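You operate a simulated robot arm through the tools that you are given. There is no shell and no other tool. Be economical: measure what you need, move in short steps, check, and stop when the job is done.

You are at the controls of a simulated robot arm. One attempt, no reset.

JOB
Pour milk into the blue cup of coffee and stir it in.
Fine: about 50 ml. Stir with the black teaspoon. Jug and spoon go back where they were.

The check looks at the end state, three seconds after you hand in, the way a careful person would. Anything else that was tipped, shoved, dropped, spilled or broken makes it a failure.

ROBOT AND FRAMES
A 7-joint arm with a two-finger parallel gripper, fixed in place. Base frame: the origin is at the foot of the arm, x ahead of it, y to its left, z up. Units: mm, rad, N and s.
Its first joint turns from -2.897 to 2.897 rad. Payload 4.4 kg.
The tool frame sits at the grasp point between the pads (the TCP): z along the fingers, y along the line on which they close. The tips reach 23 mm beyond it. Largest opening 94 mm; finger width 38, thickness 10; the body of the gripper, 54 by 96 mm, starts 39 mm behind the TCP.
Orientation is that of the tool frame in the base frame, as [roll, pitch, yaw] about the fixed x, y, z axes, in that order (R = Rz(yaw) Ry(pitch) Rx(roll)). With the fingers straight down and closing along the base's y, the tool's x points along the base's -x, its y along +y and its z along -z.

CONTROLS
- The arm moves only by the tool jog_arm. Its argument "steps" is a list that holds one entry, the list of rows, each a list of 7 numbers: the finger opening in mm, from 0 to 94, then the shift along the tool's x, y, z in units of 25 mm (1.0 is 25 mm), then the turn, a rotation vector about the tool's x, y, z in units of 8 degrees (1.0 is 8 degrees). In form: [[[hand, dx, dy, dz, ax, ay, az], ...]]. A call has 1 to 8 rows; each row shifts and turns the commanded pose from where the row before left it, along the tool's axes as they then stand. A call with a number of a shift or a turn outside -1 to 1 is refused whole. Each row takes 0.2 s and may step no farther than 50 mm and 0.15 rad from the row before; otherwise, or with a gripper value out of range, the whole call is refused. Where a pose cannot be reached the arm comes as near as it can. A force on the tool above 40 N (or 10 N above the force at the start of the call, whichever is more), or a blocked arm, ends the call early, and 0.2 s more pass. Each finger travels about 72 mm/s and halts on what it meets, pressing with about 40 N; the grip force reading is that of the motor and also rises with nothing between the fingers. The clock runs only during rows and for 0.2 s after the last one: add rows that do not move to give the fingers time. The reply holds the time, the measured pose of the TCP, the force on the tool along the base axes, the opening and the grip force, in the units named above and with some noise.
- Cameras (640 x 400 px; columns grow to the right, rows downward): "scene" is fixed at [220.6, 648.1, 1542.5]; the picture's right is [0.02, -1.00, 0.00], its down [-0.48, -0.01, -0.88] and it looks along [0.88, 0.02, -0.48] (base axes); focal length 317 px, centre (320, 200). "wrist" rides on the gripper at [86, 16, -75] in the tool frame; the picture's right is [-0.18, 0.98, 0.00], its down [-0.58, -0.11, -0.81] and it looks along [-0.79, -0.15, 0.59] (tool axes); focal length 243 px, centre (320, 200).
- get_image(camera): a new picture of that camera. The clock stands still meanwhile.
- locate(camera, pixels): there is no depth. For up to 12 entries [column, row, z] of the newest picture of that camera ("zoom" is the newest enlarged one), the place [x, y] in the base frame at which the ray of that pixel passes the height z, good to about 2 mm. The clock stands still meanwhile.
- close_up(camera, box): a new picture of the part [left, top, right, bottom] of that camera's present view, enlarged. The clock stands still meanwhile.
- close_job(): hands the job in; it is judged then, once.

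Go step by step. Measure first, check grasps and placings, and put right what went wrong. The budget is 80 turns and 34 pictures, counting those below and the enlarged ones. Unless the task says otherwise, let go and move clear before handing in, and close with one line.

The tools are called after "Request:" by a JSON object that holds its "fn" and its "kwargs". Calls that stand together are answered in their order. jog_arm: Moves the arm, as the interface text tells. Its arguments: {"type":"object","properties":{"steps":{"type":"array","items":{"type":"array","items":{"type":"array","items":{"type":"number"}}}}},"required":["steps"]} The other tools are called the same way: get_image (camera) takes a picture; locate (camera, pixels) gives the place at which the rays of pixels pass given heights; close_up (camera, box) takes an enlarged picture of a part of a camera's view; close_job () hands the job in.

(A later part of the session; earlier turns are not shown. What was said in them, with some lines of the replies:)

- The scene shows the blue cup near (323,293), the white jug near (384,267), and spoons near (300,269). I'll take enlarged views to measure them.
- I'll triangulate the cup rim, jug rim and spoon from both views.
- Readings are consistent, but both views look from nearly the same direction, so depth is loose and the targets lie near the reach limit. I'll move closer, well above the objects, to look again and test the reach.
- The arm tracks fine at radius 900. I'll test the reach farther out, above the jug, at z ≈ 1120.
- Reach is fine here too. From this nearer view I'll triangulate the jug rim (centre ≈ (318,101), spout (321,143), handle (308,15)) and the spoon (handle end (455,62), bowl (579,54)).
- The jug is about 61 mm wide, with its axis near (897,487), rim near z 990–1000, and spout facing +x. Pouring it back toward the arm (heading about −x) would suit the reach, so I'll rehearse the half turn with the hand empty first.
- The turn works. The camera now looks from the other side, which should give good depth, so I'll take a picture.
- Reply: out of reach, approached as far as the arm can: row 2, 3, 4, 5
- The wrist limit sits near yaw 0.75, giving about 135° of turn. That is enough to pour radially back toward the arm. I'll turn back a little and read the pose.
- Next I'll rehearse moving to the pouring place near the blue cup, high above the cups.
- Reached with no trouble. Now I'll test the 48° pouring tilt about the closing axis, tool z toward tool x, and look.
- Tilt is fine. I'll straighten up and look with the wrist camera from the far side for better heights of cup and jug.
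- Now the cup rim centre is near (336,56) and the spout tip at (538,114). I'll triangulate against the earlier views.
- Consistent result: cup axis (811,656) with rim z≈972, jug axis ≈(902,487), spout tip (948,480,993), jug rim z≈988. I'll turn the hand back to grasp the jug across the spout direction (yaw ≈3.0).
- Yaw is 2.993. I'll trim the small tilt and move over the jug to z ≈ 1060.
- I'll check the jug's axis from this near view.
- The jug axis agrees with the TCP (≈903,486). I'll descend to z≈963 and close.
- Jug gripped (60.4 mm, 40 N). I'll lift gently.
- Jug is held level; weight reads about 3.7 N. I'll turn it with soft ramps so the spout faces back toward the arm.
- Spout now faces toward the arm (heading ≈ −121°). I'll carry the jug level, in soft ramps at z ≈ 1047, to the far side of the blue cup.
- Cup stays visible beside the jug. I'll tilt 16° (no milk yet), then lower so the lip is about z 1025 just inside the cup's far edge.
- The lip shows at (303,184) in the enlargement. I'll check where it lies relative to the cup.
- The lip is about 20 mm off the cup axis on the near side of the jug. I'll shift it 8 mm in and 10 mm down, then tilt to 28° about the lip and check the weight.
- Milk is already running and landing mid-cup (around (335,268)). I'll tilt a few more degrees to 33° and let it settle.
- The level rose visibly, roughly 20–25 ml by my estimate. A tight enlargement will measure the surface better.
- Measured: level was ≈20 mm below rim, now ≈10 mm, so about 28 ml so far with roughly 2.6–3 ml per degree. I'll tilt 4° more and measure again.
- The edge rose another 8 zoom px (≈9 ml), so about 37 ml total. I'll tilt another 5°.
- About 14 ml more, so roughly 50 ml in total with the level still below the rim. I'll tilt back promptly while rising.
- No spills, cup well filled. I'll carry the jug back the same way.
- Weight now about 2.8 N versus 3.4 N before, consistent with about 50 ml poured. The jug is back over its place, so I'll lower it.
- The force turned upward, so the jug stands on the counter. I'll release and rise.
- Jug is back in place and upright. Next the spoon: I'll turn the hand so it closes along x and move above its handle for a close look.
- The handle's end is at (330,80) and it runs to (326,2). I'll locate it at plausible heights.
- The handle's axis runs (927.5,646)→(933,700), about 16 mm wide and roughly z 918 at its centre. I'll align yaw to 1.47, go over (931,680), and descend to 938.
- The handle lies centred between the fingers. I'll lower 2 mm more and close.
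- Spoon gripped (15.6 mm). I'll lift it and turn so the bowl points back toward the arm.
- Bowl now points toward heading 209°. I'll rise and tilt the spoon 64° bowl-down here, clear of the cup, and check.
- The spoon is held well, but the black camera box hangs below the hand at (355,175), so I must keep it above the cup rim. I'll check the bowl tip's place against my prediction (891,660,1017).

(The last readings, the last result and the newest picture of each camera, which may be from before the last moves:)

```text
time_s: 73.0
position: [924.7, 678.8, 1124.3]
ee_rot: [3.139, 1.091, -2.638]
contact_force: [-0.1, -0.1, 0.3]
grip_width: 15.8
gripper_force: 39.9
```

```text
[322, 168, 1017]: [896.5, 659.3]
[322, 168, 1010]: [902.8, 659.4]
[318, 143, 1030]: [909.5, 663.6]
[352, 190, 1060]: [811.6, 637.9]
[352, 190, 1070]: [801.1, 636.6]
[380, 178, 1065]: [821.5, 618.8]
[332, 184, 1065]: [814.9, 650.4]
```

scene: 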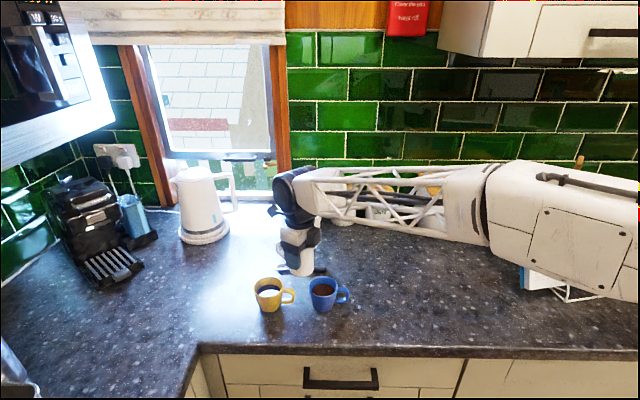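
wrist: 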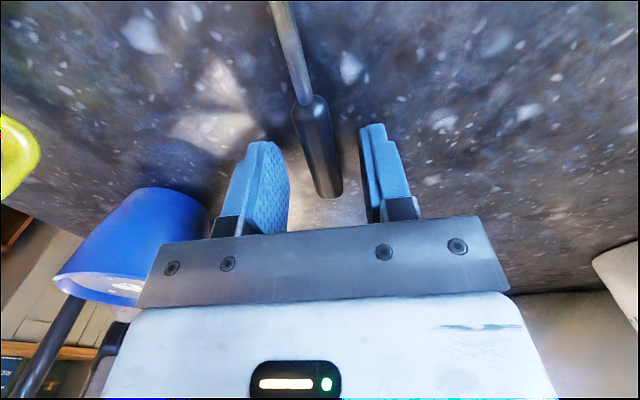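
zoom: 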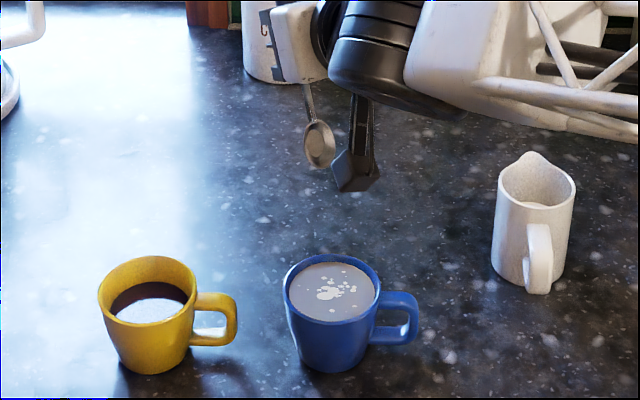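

Prediction matches within a few mm. I'll reduce the tilt to 55° to give the box about 14 mm clearance above the rim, and move so the bowl is above the cup.

Request:
{"fn": "jog_arm", "kwargs": {"steps": [[[0, 0, 0, 0, 0, 0.47, 0], [0, 0, 0, 0, 0, 0.47, 0], [0, 0.313, 0.275, -0.447, 0, 0, 0], [0, 0.313, 0.275, -0.447, 0, 0, 0], [0, 0.313, 0.275, -0.447, 0, 0, 0], [0, 0.313, 0.275, -0.447, 0, 0, 0], [0, 0.313, 0.275, -0.447, 0, 0, 0], [0, 0, 0, 0, 0, 0, 0]]]}}

Request:
{"fn": "close_up", "kwargs": {"camera": "scene", "box": [270, 220, 390, 320]}}

```text
time_s: 74.8
position: [847.2, 673.6, 1123.2]
ee_rot: [3.139, 0.956, -2.637]
contact_force: [0.0, 0.4, -0.4]
grip_width: 15.6
gripper_force: 40.2
```

```text
4.00 times, centred on (330, 270) of scene
```

zoom: 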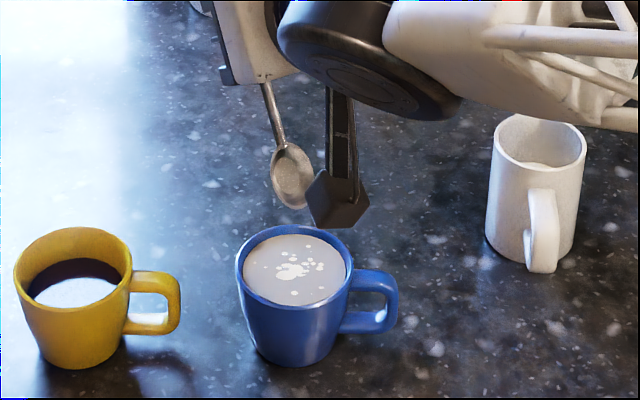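

I'll locate the bowl tip (294,208), bowl sides, and the box's lowest corner (330,228) before lowering.

Request:
{"fn": "locate", "kwargs": {"camera": "zoom", "pixels": [[294, 208, 1021], [271, 180, 1035], [314, 178, 1035], [322, 228, 1072], [322, 228, 1060], [293, 270, 972]]}}

```text
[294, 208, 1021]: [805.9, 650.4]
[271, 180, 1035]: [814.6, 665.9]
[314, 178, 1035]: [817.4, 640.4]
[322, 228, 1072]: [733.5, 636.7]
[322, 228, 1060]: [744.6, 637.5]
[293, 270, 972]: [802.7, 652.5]
```

Tip is over the cup (806,650), slightly inward as planned. The box bottom stays about 44 mm above the tip and beyond the rim. I'll lower 83 mm slowly.

Request:
{"fn": "jog_arm", "kwargs": {"steps": [[[0, 0.339, 0, 0.2395, 0, 0, 0], [0, 0.339, 0, 0.2395, 0, 0, 0], [0, 0.339, 0, 0.2395, 0, 0, 0], [0, 0.339, 0, 0.2395, 0, 0, 0], [0, 0.339, 0, 0.2395, 0, 0, 0], [0, 0.339, 0, 0.2395, 0, 0, 0], [0, 0.339, 0, 0.2395, 0, 0, 0], [0, 0.339, 0, 0.2395, 0, 0, 0]]]}}

Request:
{"fn": "close_up", "kwargs": {"camera": "scene", "box": [270, 220, 390, 320]}}

```text
time_s: 76.6
position: [849.3, 676.6, 1040.9]
ee_rot: [3.14, 0.956, -2.637]
contact_force: [0.6, 0.1, 0.0]
grip_width: 16.0
gripper_force: 39.6
```

```text
4.00 times, centred on (330, 270) of scene
```

zoom: 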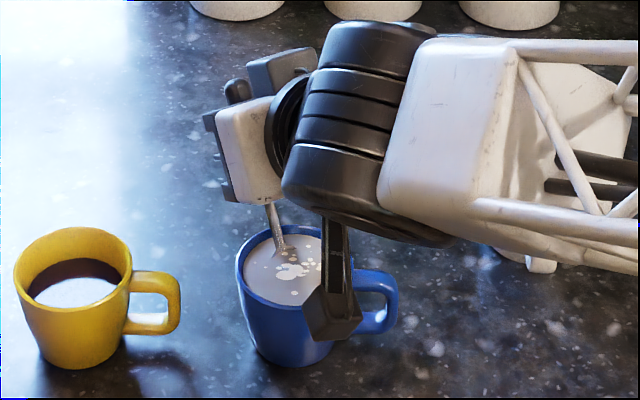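

The spoon is in the coffee with no contact. I'll stir one small circle (radius 8–9 mm) and watch the forces.

Request:
{"fn": "jog_arm", "kwargs": {"steps": [[[0, 0.054, 0.254, -0.0765, 0, 0, 0], [0, 0.1306, 0.1056, -0.185, 0, 0, 0], [0, 0.1306, -0.1056, -0.185, 0, 0, 0], [0, 0.054, -0.254, -0.0765, 0, 0, 0], [0, -0.054, -0.254, 0.0765, 0, 0, 0], [0, -0.1306, -0.1056, 0.185, 0, 0, 0], [0, -0.1306, 0.1056, 0.185, 0, 0, 0], [0, -0.054, 0.254, 0.0765, 0, 0, 0]]]}}

Request:
{"fn": "close_up", "kwargs": {"camera": "scene", "box": [270, 220, 390, 320]}}

```text
time_s: 78.4
position: [848.4, 676.5, 1040.3]
ee_rot: [3.14, 0.955, -2.637]
contact_force: [-0.3, -0.1, -0.4]
grip_width: 15.8
gripper_force: 40.0
```

```text
4.00 times, centred on (330, 270) of scene
```

zoom: 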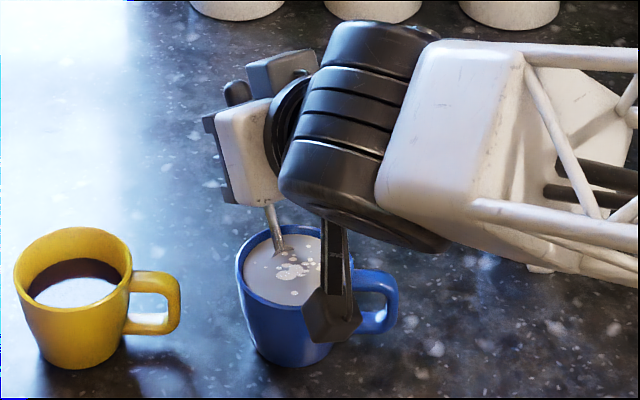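

Cup unmoved, forces nil, white blobs starting to break up. I'll stir more revolutions.

Request:
{"fn": "jog_arm", "kwargs": {"steps": [[[0, 0.054, 0.254, -0.0765, 0, 0, 0], [0, 0.1306, 0.1056, -0.185, 0, 0, 0], [0, 0.1306, -0.1056, -0.185, 0, 0, 0], [0, 0.054, -0.254, -0.0765, 0, 0, 0], [0, -0.054, -0.254, 0.0765, 0, 0, 0], [0, -0.1306, -0.1056, 0.185, 0, 0, 0], [0, -0.1306, 0.1056, 0.185, 0, 0, 0], [0, -0.054, 0.254, 0.0765, 0, 0, 0]]]}}

Request:
{"fn": "jog_arm", "kwargs": {"steps": [[[0, 0.054, 0.254, -0.0765, 0, 0, 0], [0, 0.1306, 0.1056, -0.185, 0, 0, 0], [0, 0.1306, -0.1056, -0.185, 0, 0, 0], [0, 0.054, -0.254, -0.0765, 0, 0, 0], [0, -0.054, -0.254, 0.0765, 0, 0, 0], [0, -0.1306, -0.1056, 0.185, 0, 0, 0], [0, -0.1306, 0.1056, 0.185, 0, 0, 0], [0, -0.054, 0.254, 0.0765, 0, 0, 0]]]}}

Request:
{"fn": "jog_arm", "kwargs": {"steps": [[[0, 0.054, 0.254, -0.0765, 0, 0, 0], [0, 0.1306, 0.1056, -0.185, 0, 0, 0], [0, 0.1306, -0.1056, -0.185, 0, 0, 0], [0, 0.054, -0.254, -0.0765, 0, 0, 0], [0, -0.054, -0.254, 0.0765, 0, 0, 0], [0, -0.1306, -0.1056, 0.185, 0, 0, 0], [0, -0.1306, 0.1056, 0.185, 0, 0, 0], [0, -0.054, 0.254, 0.0765, 0, 0, 0]]]}}

Request:
{"fn": "jog_arm", "kwargs": {"steps": [[[0, 0.054, 0.254, -0.0765, 0, 0, 0], [0, 0.1306, 0.1056, -0.185, 0, 0, 0], [0, 0.1306, -0.1056, -0.185, 0, 0, 0], [0, 0.054, -0.254, -0.0765, 0, 0, 0], [0, -0.054, -0.254, 0.0765, 0, 0, 0], [0, -0.1306, -0.1056, 0.185, 0, 0, 0], [0, -0.1306, 0.1056, 0.185, 0, 0, 0], [0, -0.054, 0.254, 0.0765, 0, 0, 0]]]}}

Request:
{"fn": "jog_arm", "kwargs": {"steps": [[[0, 0.054, 0.254, -0.0765, 0, 0, 0], [0, 0.1306, 0.1056, -0.185, 0, 0, 0], [0, 0.1306, -0.1056, -0.185, 0, 0, 0], [0, 0.054, -0.254, -0.0765, 0, 0, 0], [0, -0.054, -0.254, 0.0765, 0, 0, 0], [0, -0.1306, -0.1056, 0.185, 0, 0, 0], [0, -0.1306, 0.1056, 0.185, 0, 0, 0], [0, -0.054, 0.254, 0.0765, 0, 0, 0]]]}}

Request:
{"fn": "close_up", "kwargs": {"camera": "scene", "box": [270, 220, 390, 320]}}

```text
time_s: 80.2
position: [849.9, 674.7, 1040.8]
ee_rot: [3.14, 0.96, -2.637]
contact_force: [-1.0, -0.2, -0.6]
grip_width: 15.9
gripper_force: 40.4
```

```text
time_s: 82.0
position: [849.3, 675.1, 1041.2]
ee_rot: [3.139, 0.956, -2.637]
contact_force: [0.0, 0.2, -0.7]
grip_width: 15.6
gripper_force: 40.5
```

```text
time_s: 83.8
position: [849.6, 674.8, 1040.6]
ee_rot: [3.14, 0.955, -2.634]
contact_force: [0.1, 0.3, 0.0]
grip_width: 15.8
gripper_force: 40.2
```

```text
time_s: 85.6
position: [850.9, 675.6, 1038.5]
ee_rot: [3.139, 0.955, -2.636]
contact_force: [0.2, 0.6, -1.7]
grip_width: 16.2
gripper_force: 39.9
```

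```text
time_s: 87.4
position: [850.1, 675.2, 1040.1]
ee_rot: [3.139, 0.957, -2.637]
contact_force: [0.5, 0.6, -0.6]
grip_width: 15.7
gripper_force: 40.2
```

```text
4.00 times, centred on (330, 270) of scene
```

zoom: 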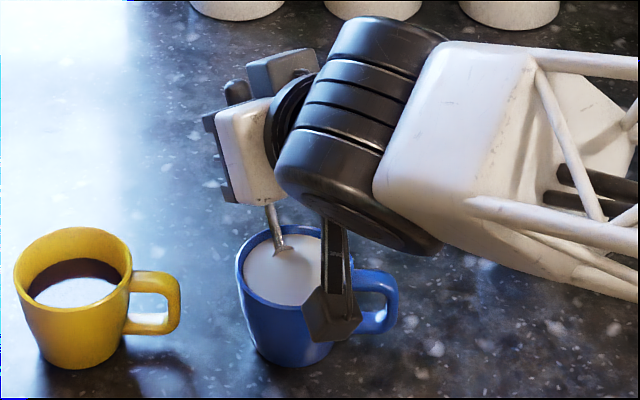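

The coffee is evenly mixed. I'll lift the spoon slowly straight up and let it drip over the cup.

Request:
{"fn": "jog_arm", "kwargs": {"steps": [[[0, -0.17, 0, -0.12, 0, 0, 0], [0, -0.339, 0, -0.2395, 0, 0, 0], [0, -0.339, 0, -0.2395, 0, 0, 0], [0, -0.339, 0, -0.2395, 0, 0, 0], [0, -0.339, 0, -0.2395, 0, 0, 0], [0, -0.1, 0, -0.07, 0, 0, 0], [0, 0, 0, 0, 0, 0, 0], [0, 0, 0, 0, 0, 0, 0]]]}}

Request:
{"fn": "jog_arm", "kwargs": {"steps": [[[0, 0, 0, 0, 0, 0, 0], [0, 0, 0, 0, 0, 0, 0], [0, 0, 0, 0, 0, 0, 0], [0, 0, 0, 0, 0, 0, 0], [0, 0, 0, 0, 0, 0, 0], [0, 0, 0, 0, 0, 0, 0], [0, 0, 0, 0, 0, 0, 0], [0, 0, 0, 0, 0, 0, 0]]]}}

Request:
{"fn": "jog_arm", "kwargs": {"steps": [[[0, -0.339, 0, -0.2395, 0, 0, 0], [0, -0.339, 0, -0.2395, 0, 0, 0], [0, -0.339, 0, -0.2395, 0, 0, 0], [0, -0.339, 0, -0.2395, 0, 0, 0], [0, 0, 0, 0, 0, 0, 0], [0, 0, 0, 0, 0, 0, 0], [0, 0, 0, 0, 0, 0, 0], [0, 0, 0, 0, 0, 0, 0]]]}}

```text
time_s: 89.2
position: [849.6, 674.8, 1089.6]
ee_rot: [3.139, 0.957, -2.635]
contact_force: [0.4, 0.0, -0.8]
grip_width: 15.8
gripper_force: 40.2
```

```text
time_s: 91.0
position: [850.3, 675.4, 1089.3]
ee_rot: [3.141, 0.956, -2.636]
contact_force: [-0.1, -0.5, -0.7]
grip_width: 15.7
gripper_force: 40.1
```

```text
time_s: 92.8
position: [849.9, 674.2, 1132.0]
ee_rot: [3.141, 0.956, -2.635]
contact_force: [-0.4, -0.5, -1.2]
grip_width: 15.9
gripper_force: 39.9
```

Now back to the spoon's place: retreat outward, then level the spoon.

Request:
{"fn": "jog_arm", "kwargs": {"steps": [[[0, -0.34, -0.274, 0.482, 0, 0, 0], [0, -0.34, -0.274, 0.482, 0, 0, 0], [0, -0.34, -0.274, 0.482, 0, 0, 0], [0, -0.34, -0.274, 0.482, 0, 0, 0], [0, -0.34, -0.274, 0.482, 0, 0, 0], [0, 0, 0, 0, 0, 1, 0], [0, 0, 0, 0, 0, 1, 0], [0, 0, 0, 0, 0, 1, 0]]]}}

Request:
{"fn": "jog_arm", "kwargs": {"steps": [[[0, 0, 0, 0, 0, 1, 0], [0, 0, 0, 0, 0, 1, 0], [0, 0, 0, 0, 0, 1, 0], [0, 0, 0, 0, 0, 0.85, 0], [0, 0, 0, 0, 0, 0, 0.6], [0, 0, 0, 0, 0, 0, 1], [0, 0, 0, 0, 0, 0, 1], [0, 0, 0, 0, 0, 0, 1]]]}}

Request:
{"fn": "jog_arm", "kwargs": {"steps": [[[0, 0, 0, 0, 0, 0, 1], [0, 0, 0, 0, 0, 0, 1], [0, 0, 0, 0, 0, 0, 1], [0, 0, 0, 0, 0, 0, 1], [0, 0, 0, 0, 0, 0, 1], [0, 0, 0, 0, 0, 0, 1], [0, 0, 0, 0, 0, 0, 1], [0, 0, 0, 0, 0, 0, 1]]]}}

```text
time_s: 94.6
position: [929.7, 680.1, 1131.2]
ee_rot: [3.141, 0.536, -2.635]
contact_force: [-0.2, 0.2, -0.5]
grip_width: 16.1
gripper_force: 39.9
```

```text
time_s: 96.4
position: [929.4, 681.1, 1131.6]
ee_rot: [3.141, -0.001, -3.14]
contact_force: [0.2, -0.2, 0.3]
grip_width: 15.7
gripper_force: 40.5
```

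```text
time_s: 98.2
position: [930.2, 680.0, 1131.6]
ee_rot: [3.141, 0.001, 2.027]
contact_force: [-0.1, -0.7, -0.7]
grip_width: 15.7
gripper_force: 39.8
```

Remaining turn is 32°. I'll do that and start lowering.

Request:
{"fn": "jog_arm", "kwargs": {"steps": [[[0, 0, 0, 0, 0, 0, 1], [0, 0, 0, 0, 0, 0, 1], [0, 0, 0, 0, 0, 0, 1], [0, 0, 0, 0, 0, 0, 1], [0, 0.06, 0.02, 0.8, 0, 0, 0], [0, 0, 0, 1, 0, 0, 0], [0, 0, 0, 1, 0, 0, 0], [0, 0, 0, 1, 0, 0, 0]]]}}

Request:
{"fn": "jog_arm", "kwargs": {"steps": [[[0, 0, 0, 1, 0, 0, 0], [0, 0, 0, 1, 0, 0, 0], [0, 0, 0, 0.8, 0, 0, 0], [0, 0, 0, 0.4, 0, 0, 0], [0, 0, 0, 0.2, 0, 0, 0], [0, 0, 0, 0, 0, 0, 0]]]}}

```text
time_s: 100.0
position: [931.1, 682.8, 1037.7]
ee_rot: [-3.14, -0.002, 1.47]
contact_force: [0.6, -1.2, -1.1]
grip_width: 15.9
gripper_force: 39.6
```

```text
time_s: 101.4
position: [931.5, 683.6, 951.3]
ee_rot: [3.141, -0.001, 1.469]
contact_force: [-0.4, 0.7, -1.0]
grip_width: 15.7
gripper_force: 40.1
```

Request:
{"fn": "jog_arm", "kwargs": {"steps": [[[0, -0.04, -0.02, 0.3, 0, 0, 0], [0, 0, 0, 0.15, 0, 0, 0], [0, 0, 0, 0.1, 0, 0, 0], [0, 0, 0, 0.04, 0, 0, 0], [0, 0, 0, 0, 0, 0, 0]]]}}

```text
time_s: 102.6
position: [929.9, 680.7, 938.1]
ee_rot: [-3.14, -0.002, 1.469]
contact_force: [-0.4, 0.0, -1.5]
grip_width: 15.6
gripper_force: 40.3
```

Not yet touching; I'll lower the last 2 mm.

Request:
{"fn": "jog_arm", "kwargs": {"steps": [[[0, 0.03, 0.02, 0.04, 0, 0, 0], [0, 0, 0, 0.04, 0, 0, 0], [0, 0, 0, 0.02, 0, 0, 0], [0, 0, 0, 0, 0, 0, 0]]]}}

```text
time_s: 103.6
position: [930.7, 682.8, 936.9]
ee_rot: [3.139, -0.001, 1.47]
contact_force: [-1.5, 0.5, 9.8]
grip_width: 15.9
gripper_force: 39.9
```

The spoon rests on the counter (9.8 N up). I'll ease slightly, open, and rise.

Request:
{"fn": "jog_arm", "kwargs": {"steps": [[[0, 0, 0, -0.02, 0, 0, 0], [16, 0, 0, 0, 0, 0, 0], [18, 0, 0, 0, 0, 0, 0], [24, 0, 0, 0, 0, 0, 0], [34, 0, 0, 0, 0, 0, 0], [40, 0, 0, 0, 0, 0, 0], [40, 0, 0, 0, 0, 0, 0]]]}}

Request:
{"fn": "jog_arm", "kwargs": {"steps": [[[40, 0, 0, -0.3, 0, 0, 0], [40, 0, 0, -0.8, 0, 0, 0], [40, 0, 0, -1, 0, 0, 0], [40, 0, 0, -1, 0, 0, 0], [40, 0, 0, -1, 0, 0, 0], [40, 0, 0, -1, 0, 0, 0], [40, 0, 0, -1, 0, 0, 0], [40, 0, 0, -1, 0, 0, 0]]]}}

Request:
{"fn": "jog_arm", "kwargs": {"steps": [[[40, 0, 0, -1, 0, 0, 0], [40, 0, 0, -1, 0, 0, 0], [40, 0, 0, -1, 0, 0, 0], [40, 0, 0, -1, 0, 0, 0]]]}}

Request:
{"fn": "close_up", "kwargs": {"camera": "scene", "box": [240, 230, 420, 342]}}

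```text
time_s: 105.2
position: [931.3, 682.6, 935.3]
ee_rot: [3.141, -0.002, 1.47]
contact_force: [-0.5, -0.4, -0.1]
grip_width: 39.9
gripper_force: 0.0
```

```text
time_s: 107.0
position: [930.2, 682.1, 1112.1]
ee_rot: [3.14, 0.0, 1.47]
contact_force: [0.5, -0.4, -0.5]
grip_width: 40.0
gripper_force: 0.0
```

```text
time_s: 108.0
position: [931.3, 681.5, 1211.8]
ee_rot: [3.14, -0.002, 1.47]
contact_force: [0.0, 0.2, 0.0]
grip_width: 40.2
gripper_force: 0.0
```

```text
3.56 times, centred on (330, 286) of scene
```

zoom: 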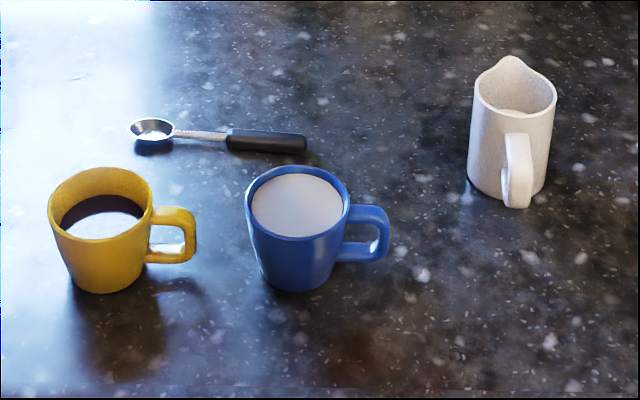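

The last picture matches the first: the spoon is at (130–307,143), the jug at (512,130), both cups are unmoved, nothing is spilled and the hand is clear. I'm handing in.

Request:
{"fn": "close_job", "kwargs": {}}

```text
The job is handed in.
```

I poured about 50 ml of milk into the blue cup, judged by the level rise and the jug's weight. I stirred it in with the black teaspoon, put the jug and spoon back where they were, and saw no spills in the last picture.
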